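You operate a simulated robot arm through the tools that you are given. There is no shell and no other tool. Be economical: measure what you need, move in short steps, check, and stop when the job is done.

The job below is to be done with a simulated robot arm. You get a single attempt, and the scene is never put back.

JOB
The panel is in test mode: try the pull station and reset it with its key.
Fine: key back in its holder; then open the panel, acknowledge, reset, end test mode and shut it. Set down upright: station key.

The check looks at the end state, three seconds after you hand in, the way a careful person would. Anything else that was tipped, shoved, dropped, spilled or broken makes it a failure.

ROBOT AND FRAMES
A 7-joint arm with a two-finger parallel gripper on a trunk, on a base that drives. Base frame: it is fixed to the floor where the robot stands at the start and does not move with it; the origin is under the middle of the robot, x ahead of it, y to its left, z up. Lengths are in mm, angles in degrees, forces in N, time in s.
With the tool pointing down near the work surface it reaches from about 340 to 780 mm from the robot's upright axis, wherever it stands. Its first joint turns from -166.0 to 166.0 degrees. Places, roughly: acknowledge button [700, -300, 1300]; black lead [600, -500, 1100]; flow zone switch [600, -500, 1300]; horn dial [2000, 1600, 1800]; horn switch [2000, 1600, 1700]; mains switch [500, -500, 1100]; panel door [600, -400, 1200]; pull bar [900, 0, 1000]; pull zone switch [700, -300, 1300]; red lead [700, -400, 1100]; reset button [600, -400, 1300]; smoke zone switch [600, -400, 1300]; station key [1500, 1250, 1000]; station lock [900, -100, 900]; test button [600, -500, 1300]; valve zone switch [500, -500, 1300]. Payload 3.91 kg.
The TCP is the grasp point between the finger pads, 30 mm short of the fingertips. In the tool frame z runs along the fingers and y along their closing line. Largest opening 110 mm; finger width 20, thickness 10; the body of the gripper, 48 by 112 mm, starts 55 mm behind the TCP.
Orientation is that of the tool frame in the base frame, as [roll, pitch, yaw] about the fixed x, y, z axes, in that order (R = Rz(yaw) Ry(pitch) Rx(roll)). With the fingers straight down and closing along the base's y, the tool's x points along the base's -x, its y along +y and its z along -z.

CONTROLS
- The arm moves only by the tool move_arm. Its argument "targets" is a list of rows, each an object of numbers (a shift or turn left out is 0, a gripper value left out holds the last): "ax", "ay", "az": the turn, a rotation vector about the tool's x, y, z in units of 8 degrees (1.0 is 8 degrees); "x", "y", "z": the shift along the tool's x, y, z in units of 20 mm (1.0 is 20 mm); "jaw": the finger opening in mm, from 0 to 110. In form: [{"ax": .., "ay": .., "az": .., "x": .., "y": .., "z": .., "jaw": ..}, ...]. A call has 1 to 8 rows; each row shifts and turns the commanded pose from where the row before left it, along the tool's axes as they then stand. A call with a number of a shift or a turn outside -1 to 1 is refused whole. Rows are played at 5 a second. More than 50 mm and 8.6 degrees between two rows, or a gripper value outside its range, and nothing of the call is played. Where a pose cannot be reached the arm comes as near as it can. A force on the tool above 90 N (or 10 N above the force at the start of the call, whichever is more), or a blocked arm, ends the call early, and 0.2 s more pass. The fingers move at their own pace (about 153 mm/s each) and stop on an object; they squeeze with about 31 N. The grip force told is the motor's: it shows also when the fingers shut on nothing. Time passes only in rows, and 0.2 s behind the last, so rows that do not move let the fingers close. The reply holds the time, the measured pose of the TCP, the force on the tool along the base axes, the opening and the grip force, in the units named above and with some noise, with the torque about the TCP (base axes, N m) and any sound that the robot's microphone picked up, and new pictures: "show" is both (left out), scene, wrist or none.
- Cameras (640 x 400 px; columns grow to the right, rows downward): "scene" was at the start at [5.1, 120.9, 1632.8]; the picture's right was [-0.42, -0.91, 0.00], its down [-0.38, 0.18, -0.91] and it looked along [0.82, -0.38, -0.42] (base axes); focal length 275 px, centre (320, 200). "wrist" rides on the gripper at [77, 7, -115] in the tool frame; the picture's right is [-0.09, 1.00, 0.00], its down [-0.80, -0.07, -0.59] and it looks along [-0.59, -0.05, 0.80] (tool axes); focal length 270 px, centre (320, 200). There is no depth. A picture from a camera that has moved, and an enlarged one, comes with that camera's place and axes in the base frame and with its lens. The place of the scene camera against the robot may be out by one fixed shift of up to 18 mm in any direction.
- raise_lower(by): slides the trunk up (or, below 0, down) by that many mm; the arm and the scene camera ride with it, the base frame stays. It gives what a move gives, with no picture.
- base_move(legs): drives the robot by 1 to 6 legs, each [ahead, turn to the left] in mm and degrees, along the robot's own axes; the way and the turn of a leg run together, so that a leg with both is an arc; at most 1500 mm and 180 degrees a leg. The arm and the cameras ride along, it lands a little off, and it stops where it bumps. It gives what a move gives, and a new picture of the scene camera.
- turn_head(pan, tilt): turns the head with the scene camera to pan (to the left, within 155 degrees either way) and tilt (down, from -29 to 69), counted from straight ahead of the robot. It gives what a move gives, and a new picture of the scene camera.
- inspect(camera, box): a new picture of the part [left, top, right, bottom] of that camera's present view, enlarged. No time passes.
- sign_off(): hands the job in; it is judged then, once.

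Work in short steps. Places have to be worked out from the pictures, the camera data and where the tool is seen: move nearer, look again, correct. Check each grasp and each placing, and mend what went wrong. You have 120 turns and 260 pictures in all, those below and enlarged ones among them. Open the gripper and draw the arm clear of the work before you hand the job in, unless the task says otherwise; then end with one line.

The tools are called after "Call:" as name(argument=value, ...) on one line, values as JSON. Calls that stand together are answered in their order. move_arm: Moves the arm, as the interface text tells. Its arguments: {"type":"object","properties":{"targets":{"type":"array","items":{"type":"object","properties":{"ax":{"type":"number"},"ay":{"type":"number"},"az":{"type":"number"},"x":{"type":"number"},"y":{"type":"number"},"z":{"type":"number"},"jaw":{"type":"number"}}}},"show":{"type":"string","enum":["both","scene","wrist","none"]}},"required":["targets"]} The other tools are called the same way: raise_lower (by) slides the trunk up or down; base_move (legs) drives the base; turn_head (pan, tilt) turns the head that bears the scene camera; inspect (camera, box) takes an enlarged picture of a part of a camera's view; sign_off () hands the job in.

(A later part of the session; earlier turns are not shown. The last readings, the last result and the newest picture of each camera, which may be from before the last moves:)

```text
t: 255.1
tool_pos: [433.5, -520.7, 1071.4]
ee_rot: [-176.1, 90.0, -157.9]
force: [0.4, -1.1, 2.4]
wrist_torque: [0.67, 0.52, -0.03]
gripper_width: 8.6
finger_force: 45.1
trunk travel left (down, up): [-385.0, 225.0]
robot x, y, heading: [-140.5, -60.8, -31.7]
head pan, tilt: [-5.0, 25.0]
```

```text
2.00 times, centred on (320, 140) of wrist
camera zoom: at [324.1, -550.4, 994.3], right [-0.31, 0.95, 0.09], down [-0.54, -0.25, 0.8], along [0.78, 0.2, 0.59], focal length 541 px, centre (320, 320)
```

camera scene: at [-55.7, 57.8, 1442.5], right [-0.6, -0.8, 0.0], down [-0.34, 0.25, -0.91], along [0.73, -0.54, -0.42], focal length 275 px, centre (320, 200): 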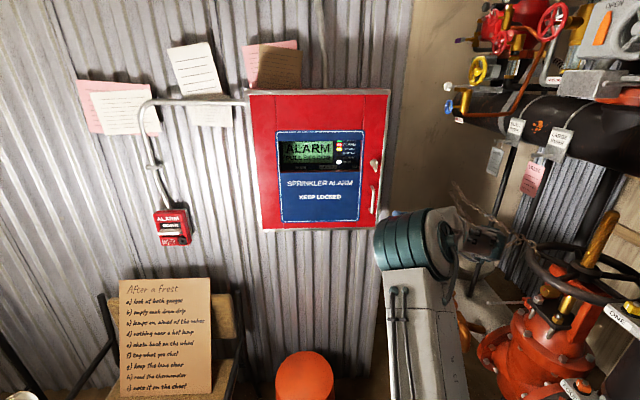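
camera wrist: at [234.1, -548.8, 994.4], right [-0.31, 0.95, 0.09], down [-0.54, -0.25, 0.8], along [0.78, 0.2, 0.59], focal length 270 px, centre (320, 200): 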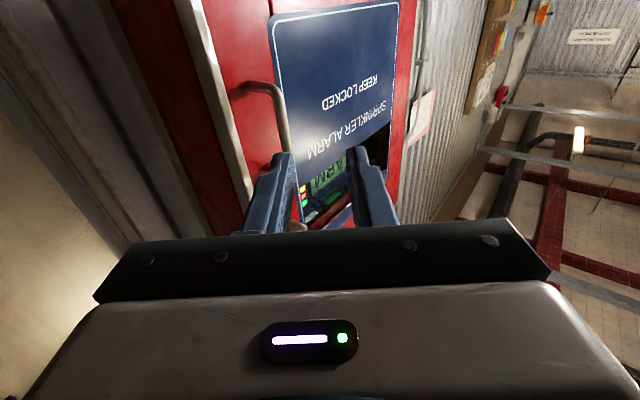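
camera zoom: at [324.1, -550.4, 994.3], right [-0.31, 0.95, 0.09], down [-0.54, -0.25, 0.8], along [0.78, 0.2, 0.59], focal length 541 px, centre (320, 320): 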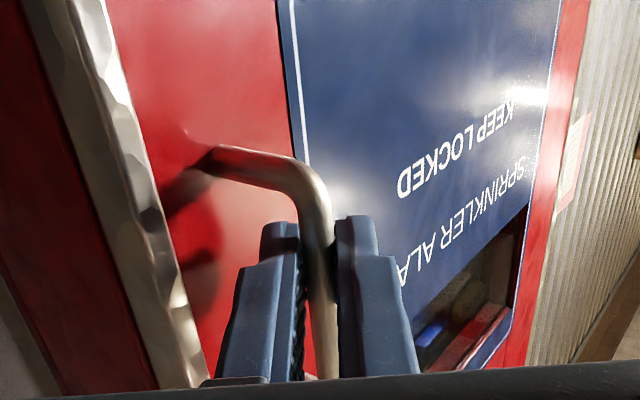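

Fingers straddle the bar with one behind it. I pull along the wall normal (outward) in steps.

Call:
move_arm(targets=[{"z": -0.32, "y": 0.38}, {"z": -0.32, "y": 0.38}, {"z": -0.32, "y": 0.38}], show="wrist")

```text
t: 255.9
tool_pos: [427.0, -521.1, 1066.8]
ee_rot: [139.7, 89.7, 157.0]
force: [44.3, -45.8, 21.3]
wrist_torque: [0.62, -0.35, -1.02]
gripper_width: 8.9
finger_force: 44.8
trunk travel left (down, up): [-385.0, 225.0]
robot x, y, heading: [-141.6, -65.6, -31.8]
head pan, tilt: [-5.0, 25.0]
camera wrist: at [316.1, -549.7, 990.2], right [-0.3, 0.95, 0.09], down [-0.54, -0.25, 0.8], along [0.79, 0.19, 0.59], focal length 270 px, centre (320, 200)
```

wrist: 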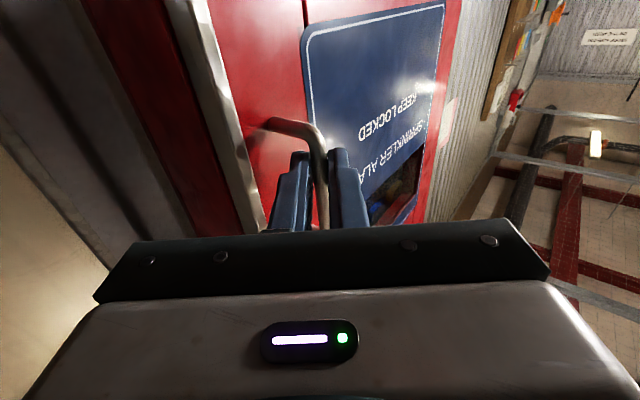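

64 N and nothing: it is locked with the paddle vertical. Reviewing the earlier test, with the paddle horizontal the door moved ~12 mm with hardly any force — so horizontal is the free position. I release, un-yaw and return to the paddle.

Call:
move_arm(targets=[{"z": 0.3, "y": -0.3, "jaw": 30}, {"jaw": 30}, {"z": -1}, {"z": -1}, {"z": -1}, {"ax": 0.9}, {"ax": 0.9}, {"ax": 0.9}], show="none")

Call:
move_arm(targets=[{"ax": 0.9}, {"ax": 0.9}, {"ax": 0.9}, {"ax": 0.85}, {"y": 1, "x": -1}, {"y": 1, "x": -1}, {"y": 0.95, "x": -1}, {"z": -0.85, "x": -1, "jaw": 50}], show="none")

Call:
move_arm(targets=[{"z": -0.85, "x": -1}, {"x": -0.75}, {}], show="wrist")

```text
t: 257.7
tool_pos: [359.9, -526.4, 1069.9]
ee_rot: [-167.8, 90.0, -171.4]
force: [0.1, 0.0, 0.4]
wrist_torque: [-0.01, 0.0, 0.03]
gripper_width: 29.9
finger_force: 0.1
trunk travel left (down, up): [-385.0, 225.0]
robot x, y, heading: [-138.7, -62.9, -31.1]
head pan, tilt: [-5.0, 25.0]
```

```text
t: 259.5
tool_pos: [376.2, -467.7, 1152.7]
ee_rot: [-127.0, 89.9, -159.1]
force: [-0.2, -0.1, 0.6]
wrist_torque: [-0.02, -0.03, -0.01]
gripper_width: 50.2
finger_force: 0.1
trunk travel left (down, up): [-385.0, 225.0]
robot x, y, heading: [-142.1, -65.5, -31.6]
head pan, tilt: [-5.0, 25.0]
```

```text
t: 260.3
tool_pos: [361.3, -459.6, 1187.2]
ee_rot: [-133.6, 89.9, -165.5]
force: [0.0, -0.4, 0.6]
wrist_torque: [0.02, 0.0, -0.01]
gripper_width: 50.4
finger_force: 0.0
trunk travel left (down, up): [-385.0, 225.0]
robot x, y, heading: [-141.7, -61.6, -31.6]
head pan, tilt: [-5.0, 25.0]
camera wrist: at [269.6, -393.1, 1109.6], right [0.53, 0.85, 0.09], down [-0.54, 0.25, 0.8], along [0.66, -0.47, 0.59], focal length 270 px, centre (320, 200)
```

wrist: 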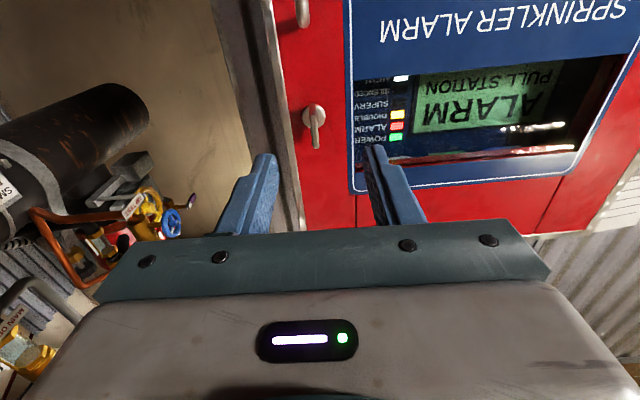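

I grip the paddle, turn it clockwise to horizontal, then pull gently by it.

Call:
move_arm(targets=[{"y": -0.2, "z": 1, "x": -0.12}, {"z": 1}, {"z": 1}, {"z": 0.9}, {"jaw": 0}, {"jaw": 0}, {"jaw": 0}], show="none")

Call:
move_arm(targets=[{"az": 1}, {"az": 1}, {"az": 1}, {"az": 1}, {"az": 1}, {"az": 1}, {"az": 1}, {"az": 1}], show="none")

Call:
move_arm(targets=[{"az": 1}, {"az": 1}, {"az": 1}, {"az": 0.4}, {}], show="none")

Call:
move_arm(targets=[{"z": -0.5}, {"z": -0.5}, {"z": -0.5}, {"z": -0.5, "x": 0.05}], show="both")

```text
t: 261.9
tool_pos: [425.2, -504.9, 1186.9]
ee_rot: [-158.1, 89.8, 169.8]
force: [0.0, -3.6, -2.9]
wrist_torque: [0.51, 0.67, -0.77]
gripper_width: 6.2
finger_force: 44.7
trunk travel left (down, up): [-385.0, 225.0]
robot x, y, heading: [-144.0, -65.6, -31.8]
head pan, tilt: [-5.0, 25.0]
```

```text
t: 263.7
tool_pos: [429.4, -499.0, 1191.5]
ee_rot: [89.7, 26.1, 58.3]
force: [17.3, 13.0, 12.3]
wrist_torque: [-0.24, -0.1, -0.97]
gripper_width: 5.8
finger_force: 44.9
trunk travel left (down, up): [-385.0, 225.0]
robot x, y, heading: [-139.0, -66.7, -31.5]
head pan, tilt: [-5.0, 25.0]
```

```text
t: 264.9
tool_pos: [428.8, -498.1, 1195.7]
ee_rot: [89.2, -0.9, 58.4]
force: [17.6, 17.4, 32.4]
wrist_torque: [-0.64, 0.32, 0.23]
gripper_width: 5.9
finger_force: 45.2
trunk travel left (down, up): [-385.0, 225.0]
robot x, y, heading: [-142.9, -64.4, -31.3]
head pan, tilt: [-5.0, 25.0]
```

```text
t: 265.9
tool_pos: [395.0, -475.5, 1194.3]
ee_rot: [89.4, -0.8, 58.5]
force: [20.8, 18.4, 34.2]
wrist_torque: [-0.68, 0.27, 0.24]
gripper_width: 6.0
finger_force: 44.8
trunk travel left (down, up): [-385.0, 225.0]
robot x, y, heading: [-138.7, -64.5, -31.2]
head pan, tilt: [-5.0, 25.0]
camera scene: at [-55.0, 65.1, 1442.0], right [-0.59, -0.81, 0.0], down [-0.34, 0.25, -0.91], along [0.73, -0.54, -0.42], focal length 275 px, centre (320, 200)
camera wrist: at [340.1, -349.8, 1201.0], right [-0.06, -0.08, 0.99], down [-0.92, -0.37, -0.09], along [0.38, -0.92, -0.05], focal length 270 px, centre (320, 200)
```

scene: 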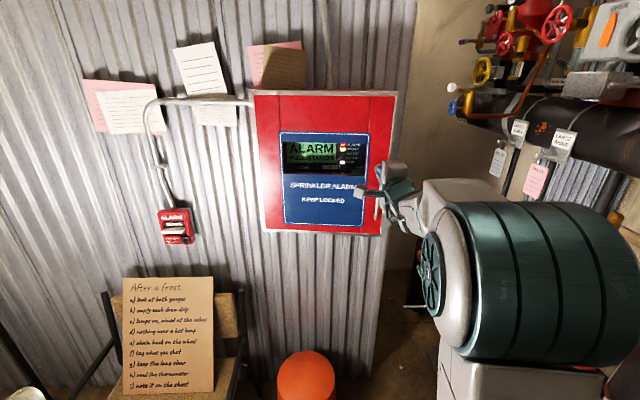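
wrist: 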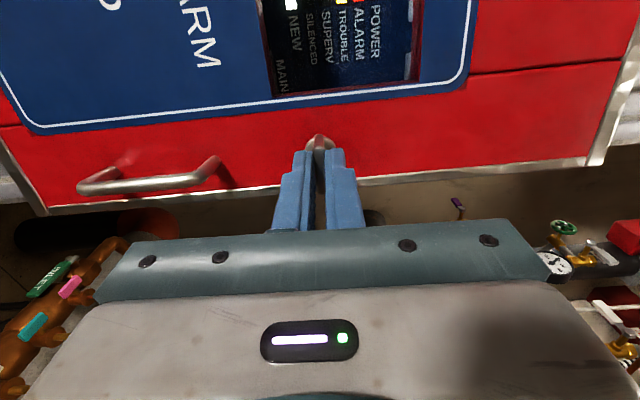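

The door opens — horizontal is the unlocked position. I keep hold of the paddle and swing the door along its arc, turning the tool with it.

Call:
move_arm(targets=[{"z": -0.96, "x": 0.19, "ay": -0.41, "y": 0.1}, {"z": -0.96, "x": 0.19, "ay": -0.41}, {"z": -0.96, "x": 0.19, "ay": -0.41}, {"z": -0.96, "x": 0.19, "ay": -0.41}, {"z": -0.96, "x": 0.19, "ay": -0.41}, {"z": -0.96, "x": 0.19, "ay": -0.41}], show="both")

```text
t: 267.3
tool_pos: [317.2, -414.3, 1182.7]
ee_rot: [90.7, -2.0, 37.9]
force: [-2.1, -2.7, -0.4]
wrist_torque: [0.01, -0.03, 0.26]
gripper_width: 0.0
finger_force: 37.3
out of reach, approached as far as the arm can: row 2
trunk travel left (down, up): [-385.0, 225.0]
robot x, y, heading: [-142.0, -63.0, -31.5]
head pan, tilt: [-5.0, 25.0]
camera scene: at [-60.4, 50.0, 1443.5], right [-0.6, -0.8, -0.01], down [-0.34, 0.26, -0.91], along [0.73, -0.54, -0.42], focal length 275 px, centre (320, 200)
camera wrist: at [308.7, -277.2, 1192.7], right [-0.09, -0.09, 0.99], down [-1.0, -0.02, -0.09], along [0.03, -1.0, -0.08], focal length 270 px, centre (320, 200)
```

scene: 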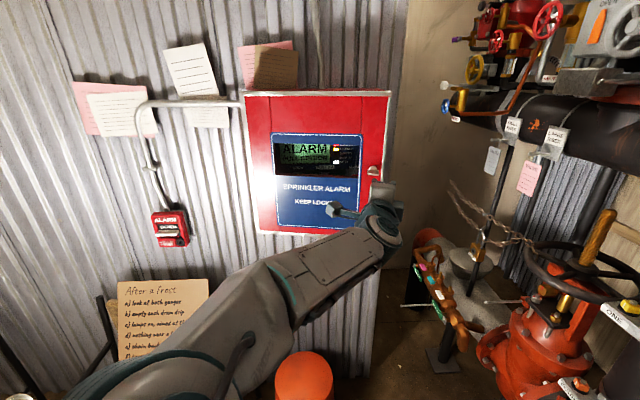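
wrist: 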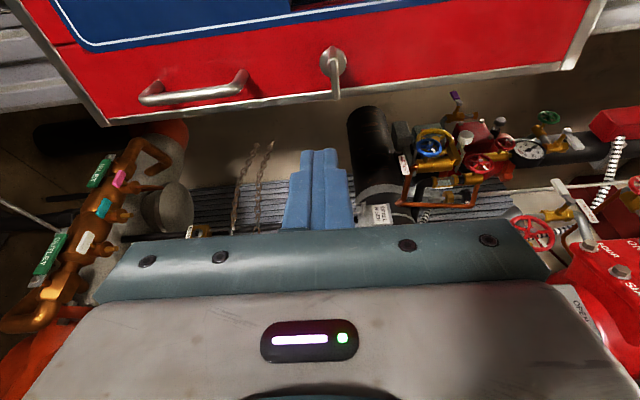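

The arm reconfigured and slipped off, leaving the paddle horizontal. I'll pull by the handle instead: roll the tool back and go in front of the handle.

Call:
move_arm(targets=[{"ay": 0.85}, {"ay": 0.85}, {"ay": 0.8}, {"az": -1}, {"az": -1}, {"az": -1}, {"az": -1}, {"az": -1}], show="none")

Call:
move_arm(targets=[{"az": -1, "jaw": 50}, {"az": -1}, {"az": -1}, {"az": -1}, {"az": -1}, {"az": -1}, {"az": -0.25}, {"y": -1}], show="none")

Call:
move_arm(targets=[{"x": 1}, {"x": 1}, {"x": 1}, {"x": 1}, {"x": 1}, {"x": 0.5}, {"z": 1}, {"z": 1}], show="both")

```text
t: 269.1
tool_pos: [327.0, -398.5, 1182.9]
ee_rot: [90.2, 39.0, 58.4]
force: [-0.1, -0.1, 0.1]
wrist_torque: [0.01, 0.02, -0.02]
gripper_width: 0.0
finger_force: 37.9
trunk travel left (down, up): [-385.0, 225.0]
robot x, y, heading: [-141.0, -63.1, -31.6]
head pan, tilt: [-5.0, 25.0]
```

```text
t: 270.9
tool_pos: [316.8, -416.2, 1182.5]
ee_rot: [92.8, 89.0, 61.2]
force: [-0.1, 0.5, -0.2]
wrist_torque: [0.01, 0.02, -0.03]
gripper_width: 50.2
finger_force: 0.0
trunk travel left (down, up): [-385.0, 225.0]
robot x, y, heading: [-140.6, -69.6, -31.5]
head pan, tilt: [-5.0, 25.0]
```

```text
t: 272.7
tool_pos: [351.7, -435.2, 1072.6]
ee_rot: [91.4, 88.9, 59.8]
force: [0.0, 0.4, -0.5]
wrist_torque: [-0.01, -0.03, 0.04]
gripper_width: 50.0
finger_force: 0.0
trunk travel left (down, up): [-385.0, 225.0]
robot x, y, heading: [-137.5, -64.7, -31.4]
head pan, tilt: [-5.0, 25.0]
camera scene: at [-55.3, 58.5, 1442.4], right [-0.6, -0.8, 0.0], down [-0.34, 0.25, -0.91], along [0.73, -0.54, -0.42], focal length 275 px, centre (320, 200)
camera wrist: at [261.1, -368.7, 994.9], right [0.52, 0.85, 0.11], down [-0.55, 0.24, 0.8], along [0.65, -0.47, 0.59], focal length 270 px, centre (320, 200)
```

scene: 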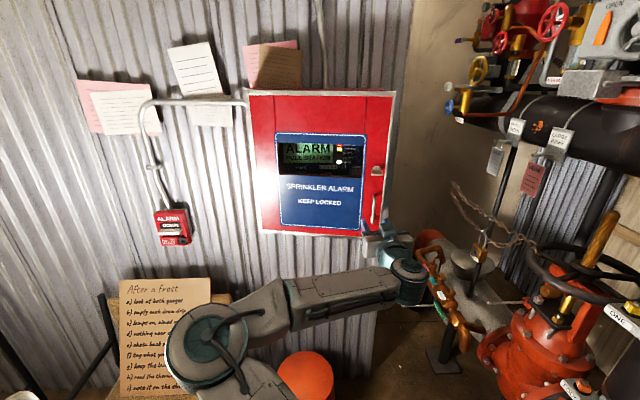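
wrist: 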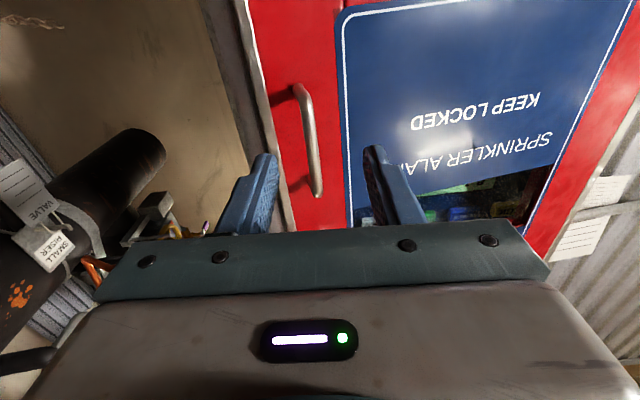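

The door is ajar now (edge ~40 mm out). The handle is ~90 mm ahead; I go in, close on it, and pull along the arc.

Call:
move_arm(targets=[{"x": -0.5, "y": -0.43, "z": 0.9}, {"z": 1}, {"z": 1}, {"z": 1}, {"jaw": 0}, {"jaw": 0}, {"jaw": 0}], show="none")

Call:
move_arm(targets=[{"z": -0.96, "y": 0.22}, {"z": -0.95, "y": 0.28}, {"z": -0.92, "y": 0.33}, {"z": -0.91, "y": 0.39}], show="both")

```text
t: 274.3
tool_pos: [412.6, -487.7, 1081.4]
ee_rot: [95.8, 88.8, 63.8]
force: [-13.2, -12.8, -5.6]
wrist_torque: [-0.51, 0.91, -0.16]
gripper_width: 9.2
finger_force: 45.2
trunk travel left (down, up): [-385.0, 225.0]
robot x, y, heading: [-138.0, -64.1, -32.0]
head pan, tilt: [-5.0, 25.0]
```

```text
t: 275.3
tool_pos: [363.8, -423.7, 1082.0]
ee_rot: [98.3, 88.8, 66.8]
force: [-9.3, -4.3, -12.9]
wrist_torque: [-0.66, 0.6, 0.13]
gripper_width: 8.7
finger_force: 45.0
trunk travel left (down, up): [-385.0, 225.0]
robot x, y, heading: [-140.1, -64.9, -31.8]
head pan, tilt: [-5.0, 25.0]
camera scene: at [-55.8, 57.1, 1442.5], right [-0.59, -0.8, 0.0], down [-0.34, 0.25, -0.91], along [0.73, -0.54, -0.42], focal length 275 px, centre (320, 200)
camera wrist: at [272.2, -357.3, 1004.6], right [0.52, 0.85, 0.11], down [-0.55, 0.23, 0.8], along [0.65, -0.47, 0.59], focal length 270 px, centre (320, 200)
```

scene: 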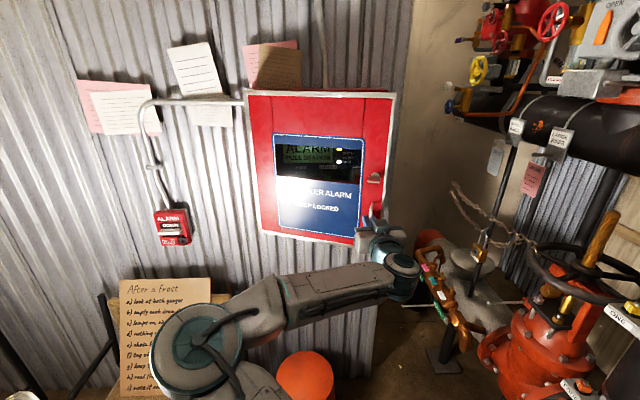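
wrist: 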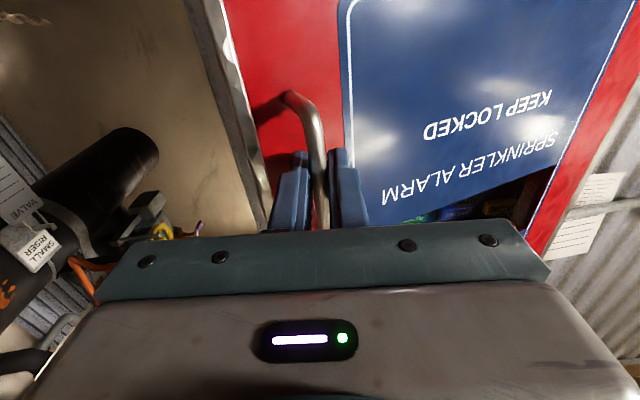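

The door swings freely (~20 deg). I continue the arc to ~46 degrees.

Call:
move_arm(targets=[{"z": -0.89, "y": 0.43}, {"z": -0.86, "y": 0.49}, {"z": -0.83, "y": 0.54}, {"z": -0.8, "y": 0.58}, {"z": -0.76, "y": 0.63}, {"z": -0.72, "y": 0.67}, {"z": -0.68, "y": 0.7}, {"z": -0.64, "y": 0.75}], show="scene")

```text
t: 277.1
tool_pos: [316.0, -280.8, 1082.8]
ee_rot: [128.9, 88.8, 96.8]
force: [12.2, 2.7, -37.8]
wrist_torque: [-0.45, 0.21, 0.15]
gripper_width: 9.0
finger_force: 44.9
out of reach, approached as far as the arm can: row 8
trunk travel left (down, up): [-385.0, 225.0]
robot x, y, heading: [-142.8, -63.7, -31.7]
head pan, tilt: [-5.0, 25.0]
camera scene: at [-50.6, 57.8, 1441.6], right [-0.6, -0.8, 0.0], down [-0.34, 0.25, -0.91], along [0.73, -0.54, -0.43], focal length 275 px, centre (320, 200)
```

scene: 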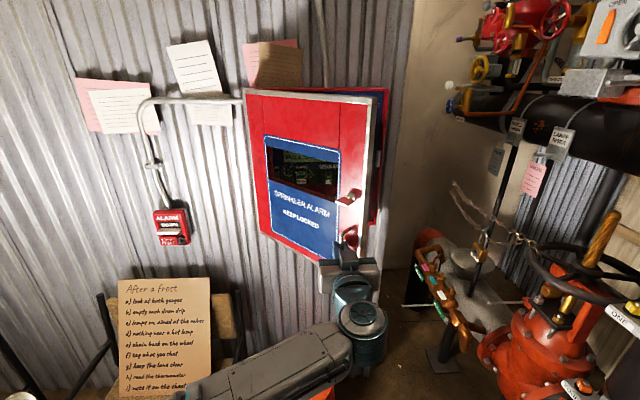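

Door ~45 deg open; I'm at the arm's near limit. I let go, back the base 140 mm, move right of the door edge and reach past it with closed fingers, to push it from inside.

Call:
move_arm(targets=[{"jaw": 50}, {"jaw": 50}], show="none")

Call:
base_move(legs=[[-140, 0]])

Call:
move_arm(targets=[{"y": -1, "jaw": 0}, {"y": -1}, {"y": -1}, {"y": -1}, {"y": -1}, {"y": -1}], show="none")

Call:
move_arm(targets=[{"z": 1}, {"z": 1}, {"z": 1}, {"z": 1}, {"z": 1}, {"z": 1}, {"z": 1}, {"z": 0.5}], show="both")

```text
t: 277.7
tool_pos: [313.7, -278.8, 1089.3]
ee_rot: [91.0, 88.9, 59.6]
force: [-0.2, 1.2, -0.8]
wrist_torque: [0.0, 0.01, -0.02]
gripper_width: 50.2
finger_force: 0.0
trunk travel left (down, up): [-385.0, 225.0]
robot x, y, heading: [-139.0, -64.9, -31.5]
head pan, tilt: [-5.0, 25.0]
```

```text
t: 279.0
tool_pos: [196.1, -203.7, 1087.4]
ee_rot: [94.9, 88.9, 63.4]
force: [0.5, -0.1, -0.3]
wrist_torque: [-0.01, -0.04, 0.02]
gripper_width: 50.2
finger_force: 0.1
trunk travel left (down, up): [-385.0, 225.0]
robot x, y, heading: [-261.3, 4.5, -31.7]
head pan, tilt: [-5.0, 25.0]
camera scene: at [-175.2, 129.5, 1442.4], right [-0.6, -0.8, 0.0], down [-0.34, 0.25, -0.91], along [0.73, -0.54, -0.42], focal length 275 px, centre (320, 200)
```

scene: 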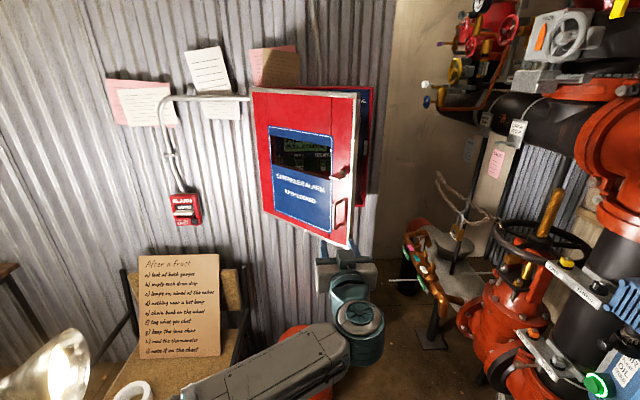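

```text
t: 280.4
tool_pos: [136.2, -307.7, 1087.1]
ee_rot: [95.6, 88.8, 64.2]
force: [-0.8, 0.0, 0.3]
wrist_torque: [0.01, 0.0, -0.03]
gripper_width: 0.0
finger_force: 31.4
out of reach, approached as far as the arm can: row 1
trunk travel left (down, up): [-385.0, 225.0]
robot x, y, heading: [-260.2, 6.6, -31.8]
head pan, tilt: [-5.0, 25.0]
```

```text
t: 282.2
tool_pos: [263.6, -385.6, 1088.2]
ee_rot: [95.8, 88.9, 64.4]
force: [0.2, 0.5, 0.2]
wrist_torque: [-0.04, -0.03, -0.05]
gripper_width: 0.0
finger_force: 31.2
trunk travel left (down, up): [-385.0, 225.0]
robot x, y, heading: [-260.0, 8.6, -31.5]
head pan, tilt: [-5.0, 25.0]
camera scene: at [-175.1, 129.4, 1442.4], right [-0.6, -0.8, 0.0], down [-0.34, 0.25, -0.91], along [0.73, -0.54, -0.42], focal length 275 px, centre (320, 200)
camera wrist: at [171.7, -319.0, 1010.7], right [0.52, 0.85, 0.11], down [-0.55, 0.24, 0.8], along [0.65, -0.47, 0.59], focal length 270 px, centre (320, 200)
```

scene: 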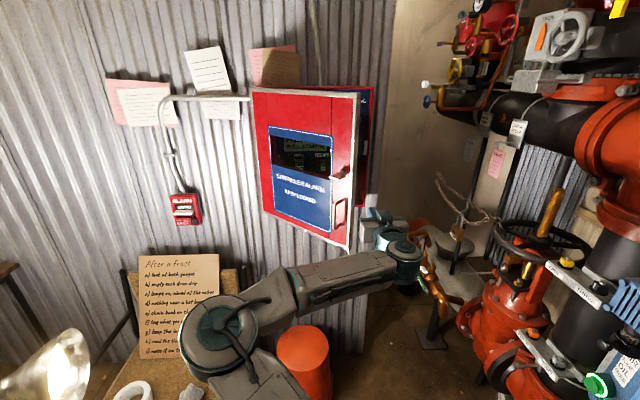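
wrist: 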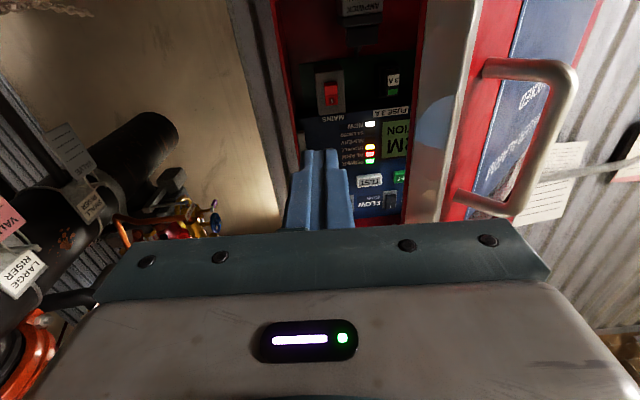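

I can see the TEST button inside; my fingertips are just past the door's free edge. I sweep left along the arc to push the door wide open.

Call:
move_arm(targets=[{"y": 1, "z": -0.35}, {"y": 1, "z": -0.35}, {"y": 1, "z": -0.35}, {"y": 1, "z": -0.35}, {"y": 1, "z": -0.6}, {"y": 1, "z": -0.6}, {"y": 1, "z": -0.6}, {"y": 1, "z": -0.6}], show="scene")

Call:
move_arm(targets=[{"y": 1, "z": -0.34}, {"y": 1, "z": -0.34}, {"y": 1, "z": -0.34}, {"y": 1, "z": -0.34}, {"y": 1, "z": -0.14}, {"y": 1, "z": -0.14}, {"y": 1, "z": -0.14}, {"y": 1, "z": -0.14}], show="scene")

```text
t: 283.7
tool_pos: [262.4, -266.7, 1086.9]
ee_rot: [99.8, 88.4, 65.8]
force: [-27.5, -2.7, 3.0]
wrist_torque: [-0.13, 0.08, -0.27]
gripper_width: 0.0
finger_force: 30.7
trunk travel left (down, up): [-385.0, 225.0]
robot x, y, heading: [-262.6, 6.0, -32.3]
head pan, tilt: [-5.0, 25.0]
stopped in row 7: the force on the tool passed its limit at 92 N (the readings are from after the stop); the commanded pose is now the measured one
camera scene: at [-179.2, 128.1, 1443.4], right [-0.61, -0.79, 0.0], down [-0.33, 0.26, -0.91], along [0.72, -0.55, -0.42], focal length 275 px, centre (320, 200)
```

scene: 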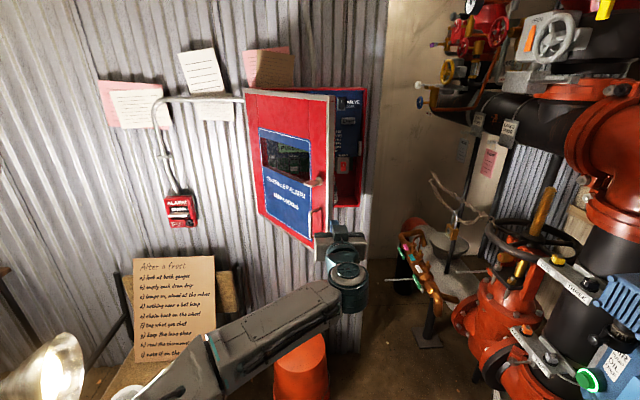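

```text
t: 284.4
tool_pos: [261.9, -229.2, 1088.0]
ee_rot: [96.2, 88.1, 60.5]
force: [-34.2, 1.6, 10.2]
wrist_torque: [-0.18, -0.11, -0.29]
gripper_width: 0.0
finger_force: 31.4
trunk travel left (down, up): [-385.0, 225.0]
robot x, y, heading: [-264.0, 7.6, -32.9]
head pan, tilt: [-5.0, 25.0]
stopped in row 3: the force on the tool passed its limit at 93 N (the readings are from after the stop); the commanded pose is now the measured one
camera scene: at [-181.3, 128.4, 1443.3], right [-0.62, -0.79, 0.0], down [-0.33, 0.26, -0.91], along [0.72, -0.56, -0.42], focal length 275 px, centre (320, 200)
```

scene: 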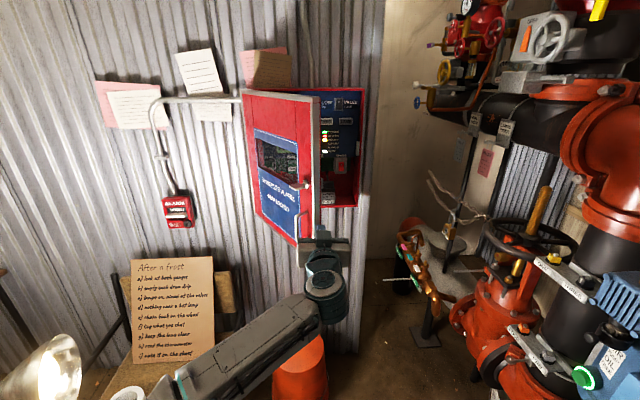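

The tip was catching on the door's end face (only ~6 mm past it). I step right, go 40 mm deeper, and push left again.

Call:
move_arm(targets=[{"y": -0.9}, {"z": 1}, {"z": 1}, {"y": 1, "z": -0.1}, {"y": 1, "z": -0.27}, {"y": 1, "z": -0.27}, {"y": 1, "z": -0.27}, {"y": 1, "z": -0.27}], show="none")

Call:
move_arm(targets=[{"y": 1, "z": -0.24}, {"y": 1, "z": -0.24}, {"y": 1, "z": -0.24}, {"y": 1, "z": -0.2}, {"y": 1}, {"y": 1}, {"y": 1}, {"y": 1}], show="both")

```text
t: 285.2
tool_pos: [265.7, -279.6, 1085.3]
ee_rot: [94.0, 87.5, 55.0]
force: [-35.6, -4.1, 13.2]
wrist_torque: [-0.2, -0.05, -0.51]
gripper_width: 0.0
finger_force: 30.7
trunk travel left (down, up): [-385.0, 225.0]
robot x, y, heading: [-263.1, 7.2, -33.7]
head pan, tilt: [-5.0, 25.0]
stopped in row 4: the force on the tool passed its limit at 96 N (the readings are from after the stop); the commanded pose is now the measured one
```

```text
t: 285.8
tool_pos: [264.1, -261.9, 1085.4]
ee_rot: [92.3, 87.2, 51.2]
force: [-36.0, -4.1, 17.8]
wrist_torque: [-0.24, -0.2, -0.52]
gripper_width: 0.0
finger_force: 30.7
trunk travel left (down, up): [-385.0, 225.0]
robot x, y, heading: [-266.3, 7.5, -34.2]
head pan, tilt: [-5.0, 25.0]
stopped in row 2: the force on the tool passed its limit at 94 N (the readings are from after the stop); the commanded pose is now the measured one
camera scene: at [-180.4, 126.1, 1443.2], right [-0.64, -0.77, 0.0], down [-0.32, 0.27, -0.91], along [0.7, -0.58, -0.42], focal length 275 px, centre (320, 200)
camera wrist: at [186.4, -178.5, 1008.8], right [0.65, 0.75, 0.14], down [-0.52, 0.31, 0.8], along [0.55, -0.59, 0.59], focal length 270 px, centre (320, 200)
```

scene: 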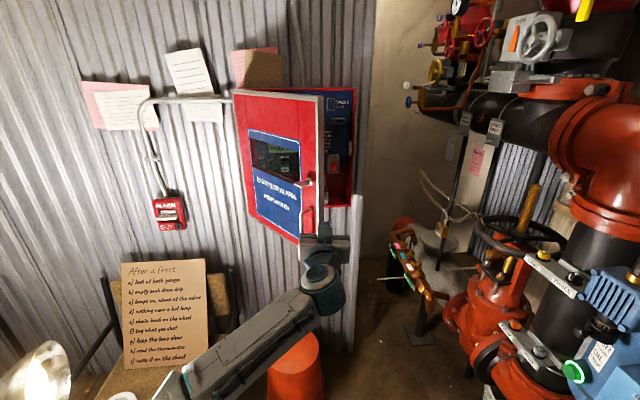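
wrist: 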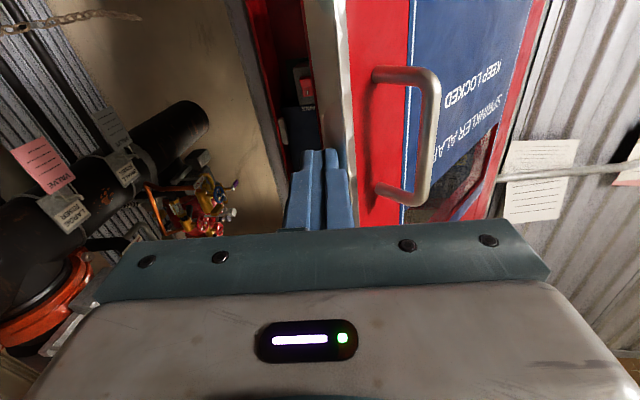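

The fingertips are against the front of the door's edge, not behind it (and the push even nudged the base a little). I move 35 mm right, then 60 mm deeper, and look before sweeping.

Call:
move_arm(targets=[{"z": -0.5}, {"y": -0.9}, {"y": -0.9}, {"y": -0.3}, {"z": 1}, {"z": 1}, {"z": 1}, {"z": 0.7}], show="wrist")

```text
t: 287.6
tool_pos: [297.9, -329.9, 1075.6]
ee_rot: [110.9, 87.6, 70.8]
force: [0.3, 1.0, -0.5]
wrist_torque: [0.04, -0.03, -0.01]
gripper_width: 0.0
finger_force: 31.3
trunk travel left (down, up): [-385.0, 225.0]
robot x, y, heading: [-262.1, 6.1, -34.2]
head pan, tilt: [-5.0, 25.0]
camera wrist: at [217.3, -248.3, 1000.7], right [0.64, 0.76, 0.13], down [-0.51, 0.3, 0.81], along [0.57, -0.58, 0.58], focal length 270 px, centre (320, 200)
```

wrist: 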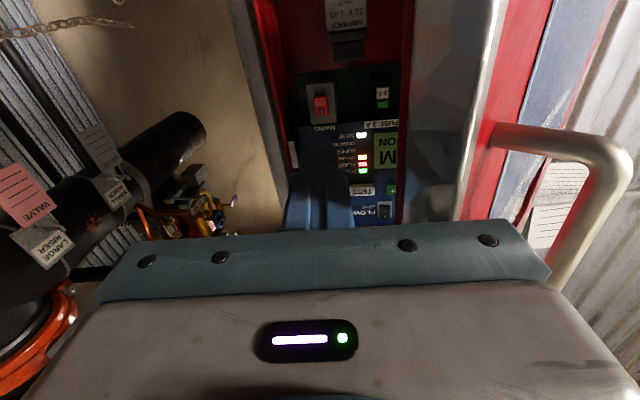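

Now the fingers are past the edge, inside. I sweep left along the arc.

Call:
move_arm(targets=[{"y": 1}, {"y": 1}, {"y": 1, "z": -0.4}, {"y": 1, "z": -0.4}, {"y": 1, "z": -0.4}, {"y": 1, "z": -0.4}, {"y": 1, "z": -0.3}, {"y": 1, "z": -0.3}], show="none")

Call:
move_arm(targets=[{"y": 1, "z": -0.2}, {"y": 1, "z": -0.2}, {"y": 1, "z": -0.2}, {"y": 1, "z": -0.2}, {"y": 1}, {"y": 1}, {"y": 1}, {"y": 1}], show="both")

```text
t: 288.4
tool_pos: [311.5, -289.6, 1077.4]
ee_rot: [111.2, 87.5, 68.7]
force: [-32.4, 1.3, -3.6]
wrist_torque: [-0.8, -0.77, 1.91]
gripper_width: 0.0
finger_force: 31.2
trunk travel left (down, up): [-385.0, 225.0]
robot x, y, heading: [-263.5, 8.0, -35.0]
head pan, tilt: [-5.0, 25.0]
stopped in row 4: the force on the tool passed its limit at 99 N (the readings are from after the stop); the commanded pose is now the measured one
```

```text
t: 288.9
tool_pos: [310.8, -277.4, 1078.9]
ee_rot: [112.0, 87.3, 68.0]
force: [-37.7, 2.8, 1.4]
wrist_torque: [-0.6, -0.78, 2.1]
gripper_width: 0.1
finger_force: 31.2
trunk travel left (down, up): [-385.0, 225.0]
robot x, y, heading: [-264.9, 8.6, -35.2]
head pan, tilt: [-5.0, 25.0]
stopped in row 2: the force on the tool passed its limit at 99 N (the readings are from after the stop); the commanded pose is now the measured one
camera scene: at [-180.9, 127.3, 1443.2], right [-0.65, -0.76, 0.0], down [-0.32, 0.27, -0.91], along [0.69, -0.59, -0.42], focal length 275 px, centre (320, 200)
camera wrist: at [236.0, -189.4, 1003.5], right [0.69, 0.71, 0.13], down [-0.49, 0.33, 0.81], along [0.53, -0.62, 0.58], focal length 270 px, centre (320, 200)
```

scene: 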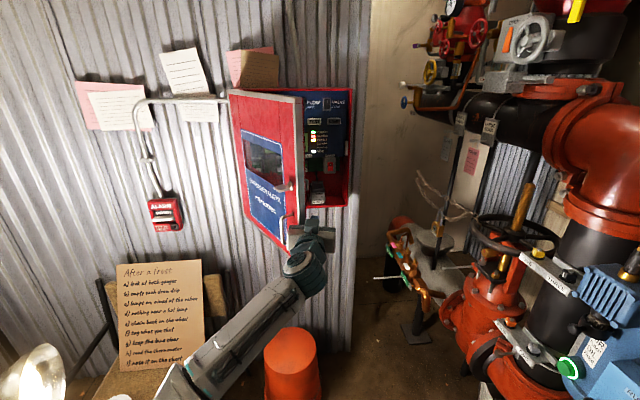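
wrist: 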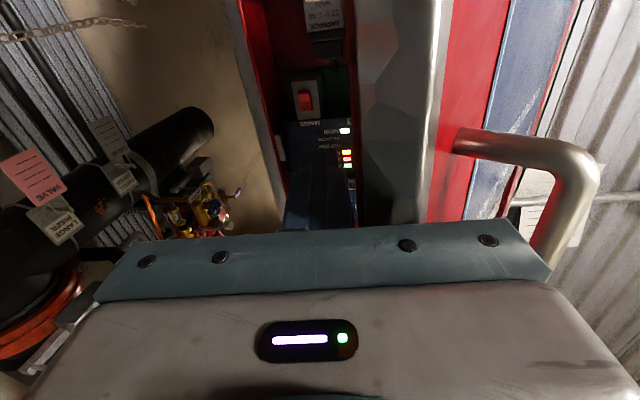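

The palm caught on the door's end face; the door stands ~65 deg. I back out 60 mm, straighten yaw, then push with just the fingers past the edge.

Call:
move_arm(targets=[{"z": -1}, {"z": -1}, {"z": -1}, {"ax": -0.75}, {"ax": -0.75}, {"y": 1}, {"y": 1}, {"y": 1, "z": -0.3}], show="none")

Call:
move_arm(targets=[{"y": 1, "z": -0.3}, {"y": 1, "z": -0.3}, {"y": 1, "z": -0.2}, {"y": 1, "z": -0.15}, {"y": 1, "z": -0.1}, {"y": 1}, {"y": 1}, {"y": 1}], show="both")

```text
t: 290.7
tool_pos: [292.4, -179.2, 1075.9]
ee_rot: [113.1, 87.3, 81.2]
force: [-77.2, 16.1, -42.0]
wrist_torque: [-0.68, 0.25, 1.02]
gripper_width: 0.1
finger_force: 31.1
trunk travel left (down, up): [-385.0, 225.0]
robot x, y, heading: [-265.5, 10.5, -34.8]
head pan, tilt: [-5.0, 25.0]
```

```text
t: 291.1
tool_pos: [293.2, -170.8, 1076.3]
ee_rot: [116.4, 87.3, 83.7]
force: [-32.2, 6.9, -5.1]
wrist_torque: [-0.2, -0.06, 0.39]
gripper_width: 0.0
finger_force: 31.2
trunk travel left (down, up): [-385.0, 225.0]
robot x, y, heading: [-265.5, 5.9, -35.0]
head pan, tilt: [-5.0, 25.0]
stopped in row 1: the force on the tool passed its limit at 103 N (the readings are from after the stop); the commanded pose is now the measured one
camera scene: at [-180.5, 128.0, 1443.6], right [-0.64, -0.76, 0.0], down [-0.32, 0.27, -0.91], along [0.69, -0.58, -0.42], focal length 275 px, centre (320, 200)
camera wrist: at [202.5, -100.1, 1001.9], right [0.54, 0.83, 0.13], down [-0.54, 0.22, 0.81], along [0.65, -0.51, 0.57], focal length 270 px, centre (320, 200)
```

scene: 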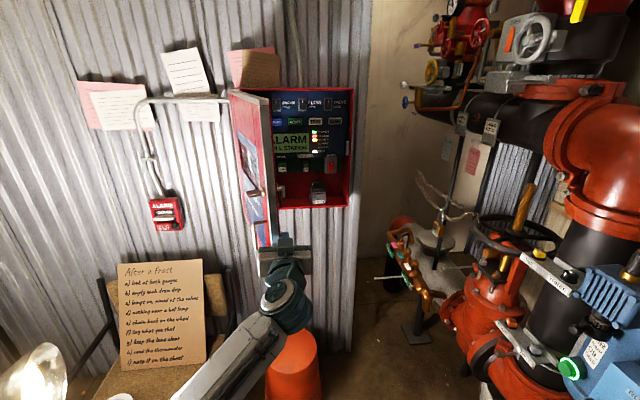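
wrist: 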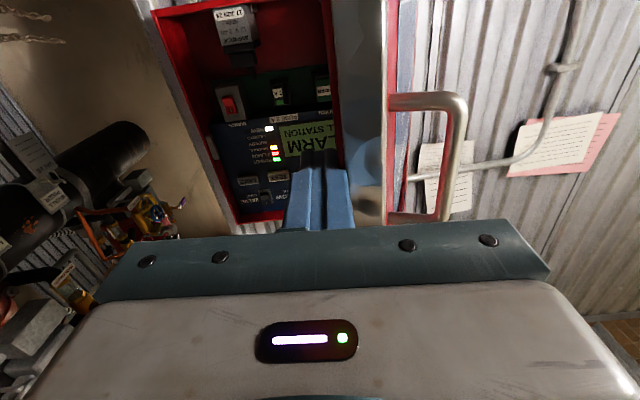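

The door is now ~85 deg open and the whole interior is visible. I back off and read the labels.

Call:
move_arm(targets=[{"y": -0.7}, {"z": -1}, {"z": -1}, {"y": -1}, {"y": -1}, {"x": -1, "y": -1}, {"x": -1, "y": -1}, {"x": -1}], show="wrist")

Call:
inspect(camera="scene", box=[260, 80, 360, 180])

Call:
inspect(camera="wrist", box=[140, 0, 400, 240])

```text
t: 292.9
tool_pos: [216.0, -231.2, 1130.9]
ee_rot: [121.7, 87.3, 89.4]
force: [0.0, 0.2, -1.4]
wrist_torque: [-0.01, 0.0, 0.01]
gripper_width: 0.2
finger_force: 31.0
trunk travel left (down, up): [-385.0, 225.0]
robot x, y, heading: [-270.0, 9.0, -35.1]
head pan, tilt: [-5.0, 25.0]
camera wrist: at [124.0, -161.3, 1056.7], right [0.53, 0.84, 0.13], down [-0.54, 0.22, 0.81], along [0.65, -0.5, 0.57], focal length 270 px, centre (320, 200)
```

wrist: 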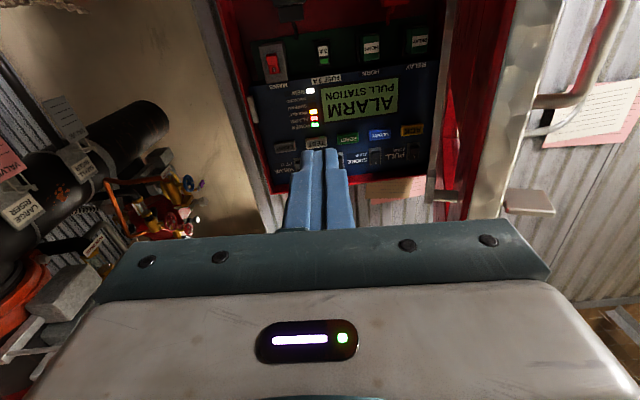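

```text
4.00 times, centred on (310, 130) of scene
camera zoom: at [-175.1, 127.0, 1442.4], right [-0.64, -0.76, 0.0], down [-0.32, 0.27, -0.91], along [0.69, -0.58, -0.42], focal length 1101 px, centre (360, 480)
```

zoom: 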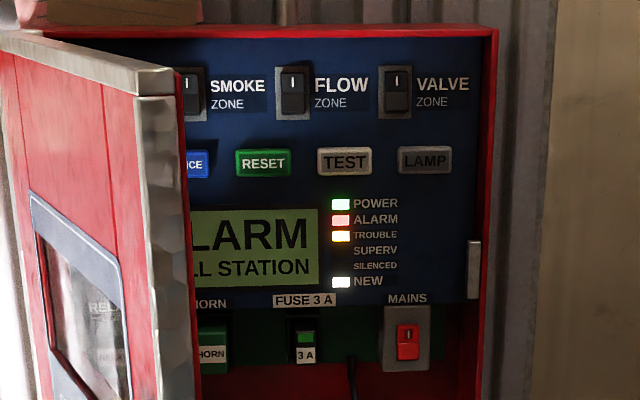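

```text
1.67 times, centred on (270, 120) of wrist
camera zoom: at [124.0, -161.3, 1056.7], right [0.53, 0.84, 0.13], down [-0.54, 0.22, 0.81], along [0.65, -0.5, 0.57], focal length 450 px, centre (403, 333)
```

zoom: 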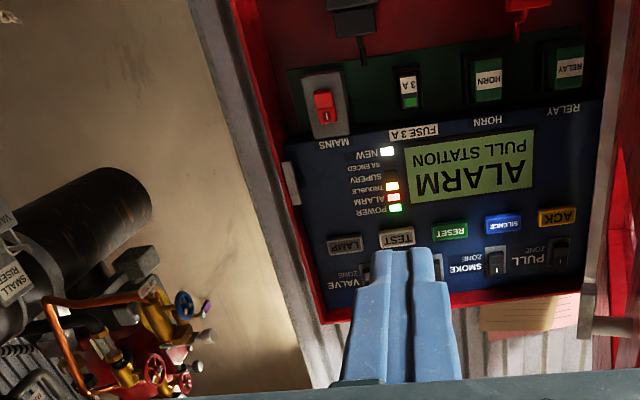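

Buttons: ACK, SILENCE, RESET, TEST, LAMP; I compute RESET ≈(614,-438,1293), TEST ≈(578,-499,1293), ACK ≈(689,-317,1293). I drive closer, raise the trunk, and yaw the tool to come at ACK clear of the open door.

Call:
base_move(legs=[[140, 0]])

Call:
raise_lower(by=160)

Call:
move_arm(targets=[{"az": -0.32, "ay": -0.16}, {"ax": -0.9}, {"ax": -0.9}, {"ax": -0.9}, {"ax": -0.9}, {"ax": -0.8}, {"z": 1}, {"z": 1}], show="none")

Call:
move_arm(targets=[{"z": 1, "y": -0.1}, {"z": 1, "y": -0.1}, {"z": 1, "y": -0.1}, {"z": 1, "y": -0.1}, {"z": 1, "y": -0.1}, {"z": 1}, {"z": 1}, {"z": 1}], show="both")

Call:
inspect(camera="wrist", box=[220, 60, 420, 220])

```text
t: 294.2
tool_pos: [330.3, -310.3, 1131.2]
ee_rot: [121.7, 87.2, 89.5]
force: [-0.5, -0.4, -0.8]
wrist_torque: [-0.01, 0.0, 0.02]
gripper_width: 0.1
finger_force: 30.6
trunk travel left (down, up): [-385.0, 225.0]
robot x, y, heading: [-150.7, -73.7, -35.1]
head pan, tilt: [-5.0, 25.0]
camera scene: at [-61.5, 47.5, 1442.4], right [-0.64, -0.77, 0.0], down [-0.32, 0.27, -0.91], along [0.69, -0.58, -0.42], focal length 275 px, centre (320, 200)
```

scene: 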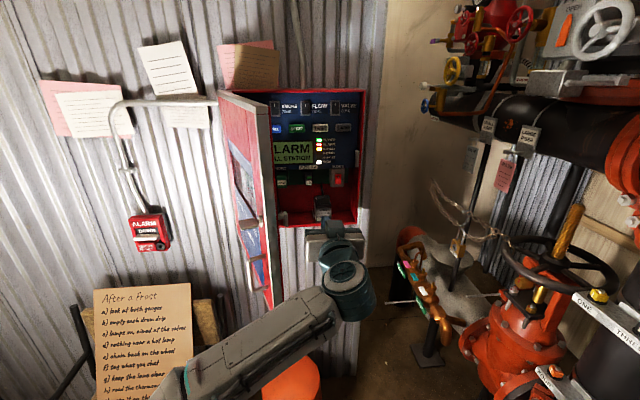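

```text
t: 296.0
tool_pos: [330.0, -310.4, 1290.6]
ee_rot: [121.8, 87.2, 89.6]
force: [-0.7, 0.1, 0.7]
wrist_torque: [0.01, -0.02, 0.0]
gripper_width: 0.0
finger_force: 30.5
trunk travel left (down, up): [-545.0, 65.0]
robot x, y, heading: [-149.4, -71.1, -35.0]
head pan, tilt: [-5.0, 25.0]
```

```text
t: 297.8
tool_pos: [369.9, -308.2, 1289.2]
ee_rot: [-170.4, 89.7, -167.4]
force: [-0.1, -1.0, 0.3]
wrist_torque: [0.01, 0.0, 0.02]
gripper_width: 0.0
finger_force: 31.0
trunk travel left (down, up): [-545.0, 65.0]
robot x, y, heading: [-153.4, -70.5, -34.8]
head pan, tilt: [-5.0, 25.0]
```

```text
t: 299.6
tool_pos: [530.7, -310.1, 1289.7]
ee_rot: [-179.9, 89.7, -176.9]
force: [0.1, 1.1, -0.4]
wrist_torque: [0.06, 0.0, 0.03]
gripper_width: 0.0
finger_force: 30.5
trunk travel left (down, up): [-545.0, 65.0]
robot x, y, heading: [-154.8, -69.3, -35.0]
head pan, tilt: [-5.0, 25.0]
camera scene: at [-61.3, 47.4, 1602.4], right [-0.64, -0.77, 0.0], down [-0.32, 0.27, -0.91], along [0.69, -0.58, -0.42], focal length 275 px, centre (320, 200)
camera wrist: at [417.4, -309.2, 1213.0], right [-0.05, 0.99, 0.09], down [-0.59, -0.1, 0.8], along [0.81, -0.01, 0.59], focal length 270 px, centre (320, 200)
```

scene: 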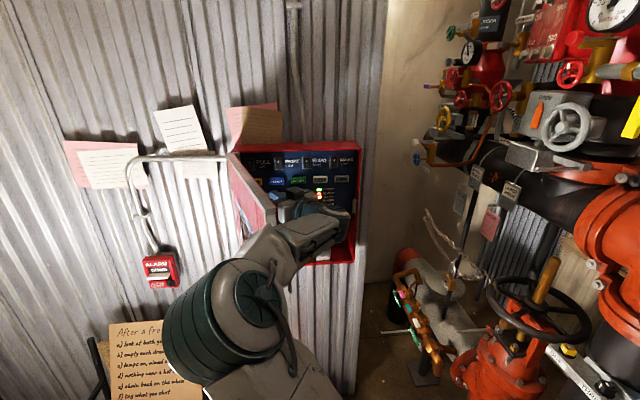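
wrist: 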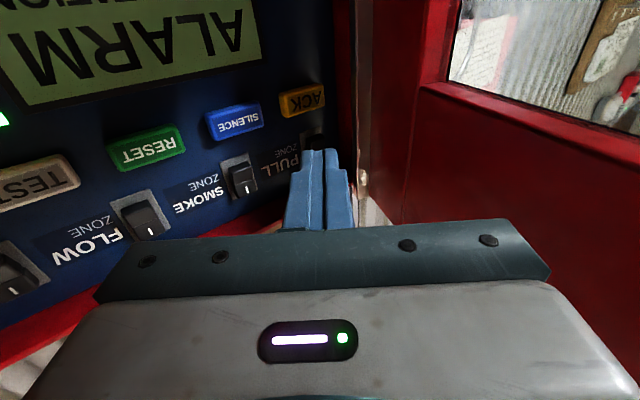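

```text
2.50 times, centred on (320, 140) of wrist
camera zoom: at [417.4, -309.2, 1213.0], right [-0.05, 0.99, 0.09], down [-0.59, -0.1, 0.8], along [0.81, -0.01, 0.59], focal length 676 px, centre (320, 350)
```

zoom: 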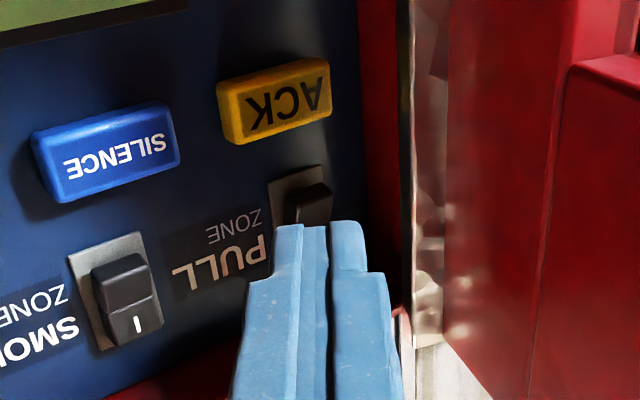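

ACK is ~158 mm ahead, 16 mm to the right of my axis, same height. I approach and press it along the panel normal.

Call:
move_arm(targets=[{"y": -0.8, "z": 1}, {"z": 1}, {"z": 1}, {"z": 1}, {"z": 1}, {"z": 0.4}], show="none")

Call:
move_arm(targets=[{"z": 0.25, "y": -0.17}, {"z": 0.25, "y": -0.17}, {"z": 0.25, "y": -0.17}, {"z": 0.2, "y": -0.14}], show="wrist")

Call:
inspect(camera="wrist", box=[220, 60, 420, 220])

Call:
inspect(camera="scene", box=[240, 140, 360, 230])

```text
t: 301.0
tool_pos: [639.6, -320.8, 1287.9]
ee_rot: [-174.4, 89.7, -171.2]
force: [-2.4, -0.3, -0.8]
wrist_torque: [-0.02, 0.0, 0.01]
gripper_width: 0.0
finger_force: 30.8
trunk travel left (down, up): [-545.0, 65.0]
robot x, y, heading: [-154.9, -68.3, -34.8]
head pan, tilt: [-5.0, 25.0]
heard: click
```

```text
t: 302.1
tool_pos: [648.5, -323.8, 1290.9]
ee_rot: [-175.8, 89.7, -172.3]
force: [-55.6, 18.3, -4.3]
wrist_torque: [0.02, 0.13, 0.17]
gripper_width: 0.0
finger_force: 30.8
trunk travel left (down, up): [-545.0, 65.0]
robot x, y, heading: [-156.9, -70.6, -34.8]
head pan, tilt: [-5.0, 25.0]
stopped in row 4: the force on the tool passed its limit at 93 N (the readings are from after the stop); the commanded pose is now the measured one
camera wrist: at [533.9, -325.1, 1214.0], right [-0.06, 0.99, 0.09], down [-0.58, -0.11, 0.8], along [0.81, 0.0, 0.59], focal length 270 px, centre (320, 200)
```

wrist: 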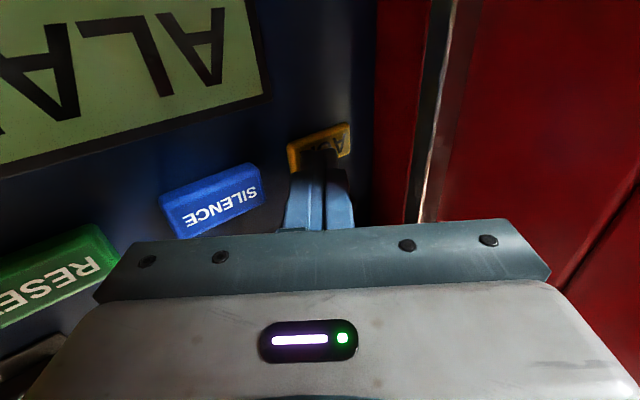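

```text
2.50 times, centred on (320, 140) of wrist
camera zoom: at [533.9, -325.1, 1214.0], right [-0.06, 0.99, 0.09], down [-0.58, -0.11, 0.8], along [0.81, 0.0, 0.59], focal length 676 px, centre (320, 350)
```

zoom: 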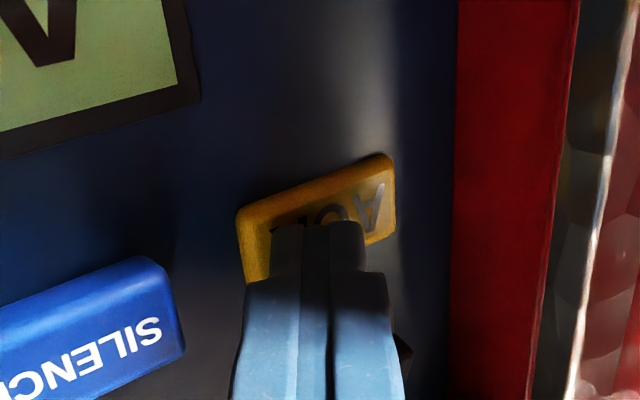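

```text
4.44 times, centred on (300, 185) of scene
camera zoom: at [-74.7, 52.4, 1603.2], right [-0.64, -0.77, 0.0], down [-0.32, 0.27, -0.91], along [0.7, -0.58, -0.42], focal length 1223 px, centre (409, 267)
```

zoom: 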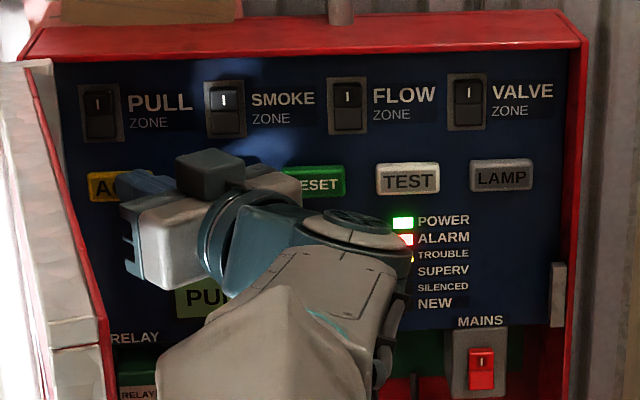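

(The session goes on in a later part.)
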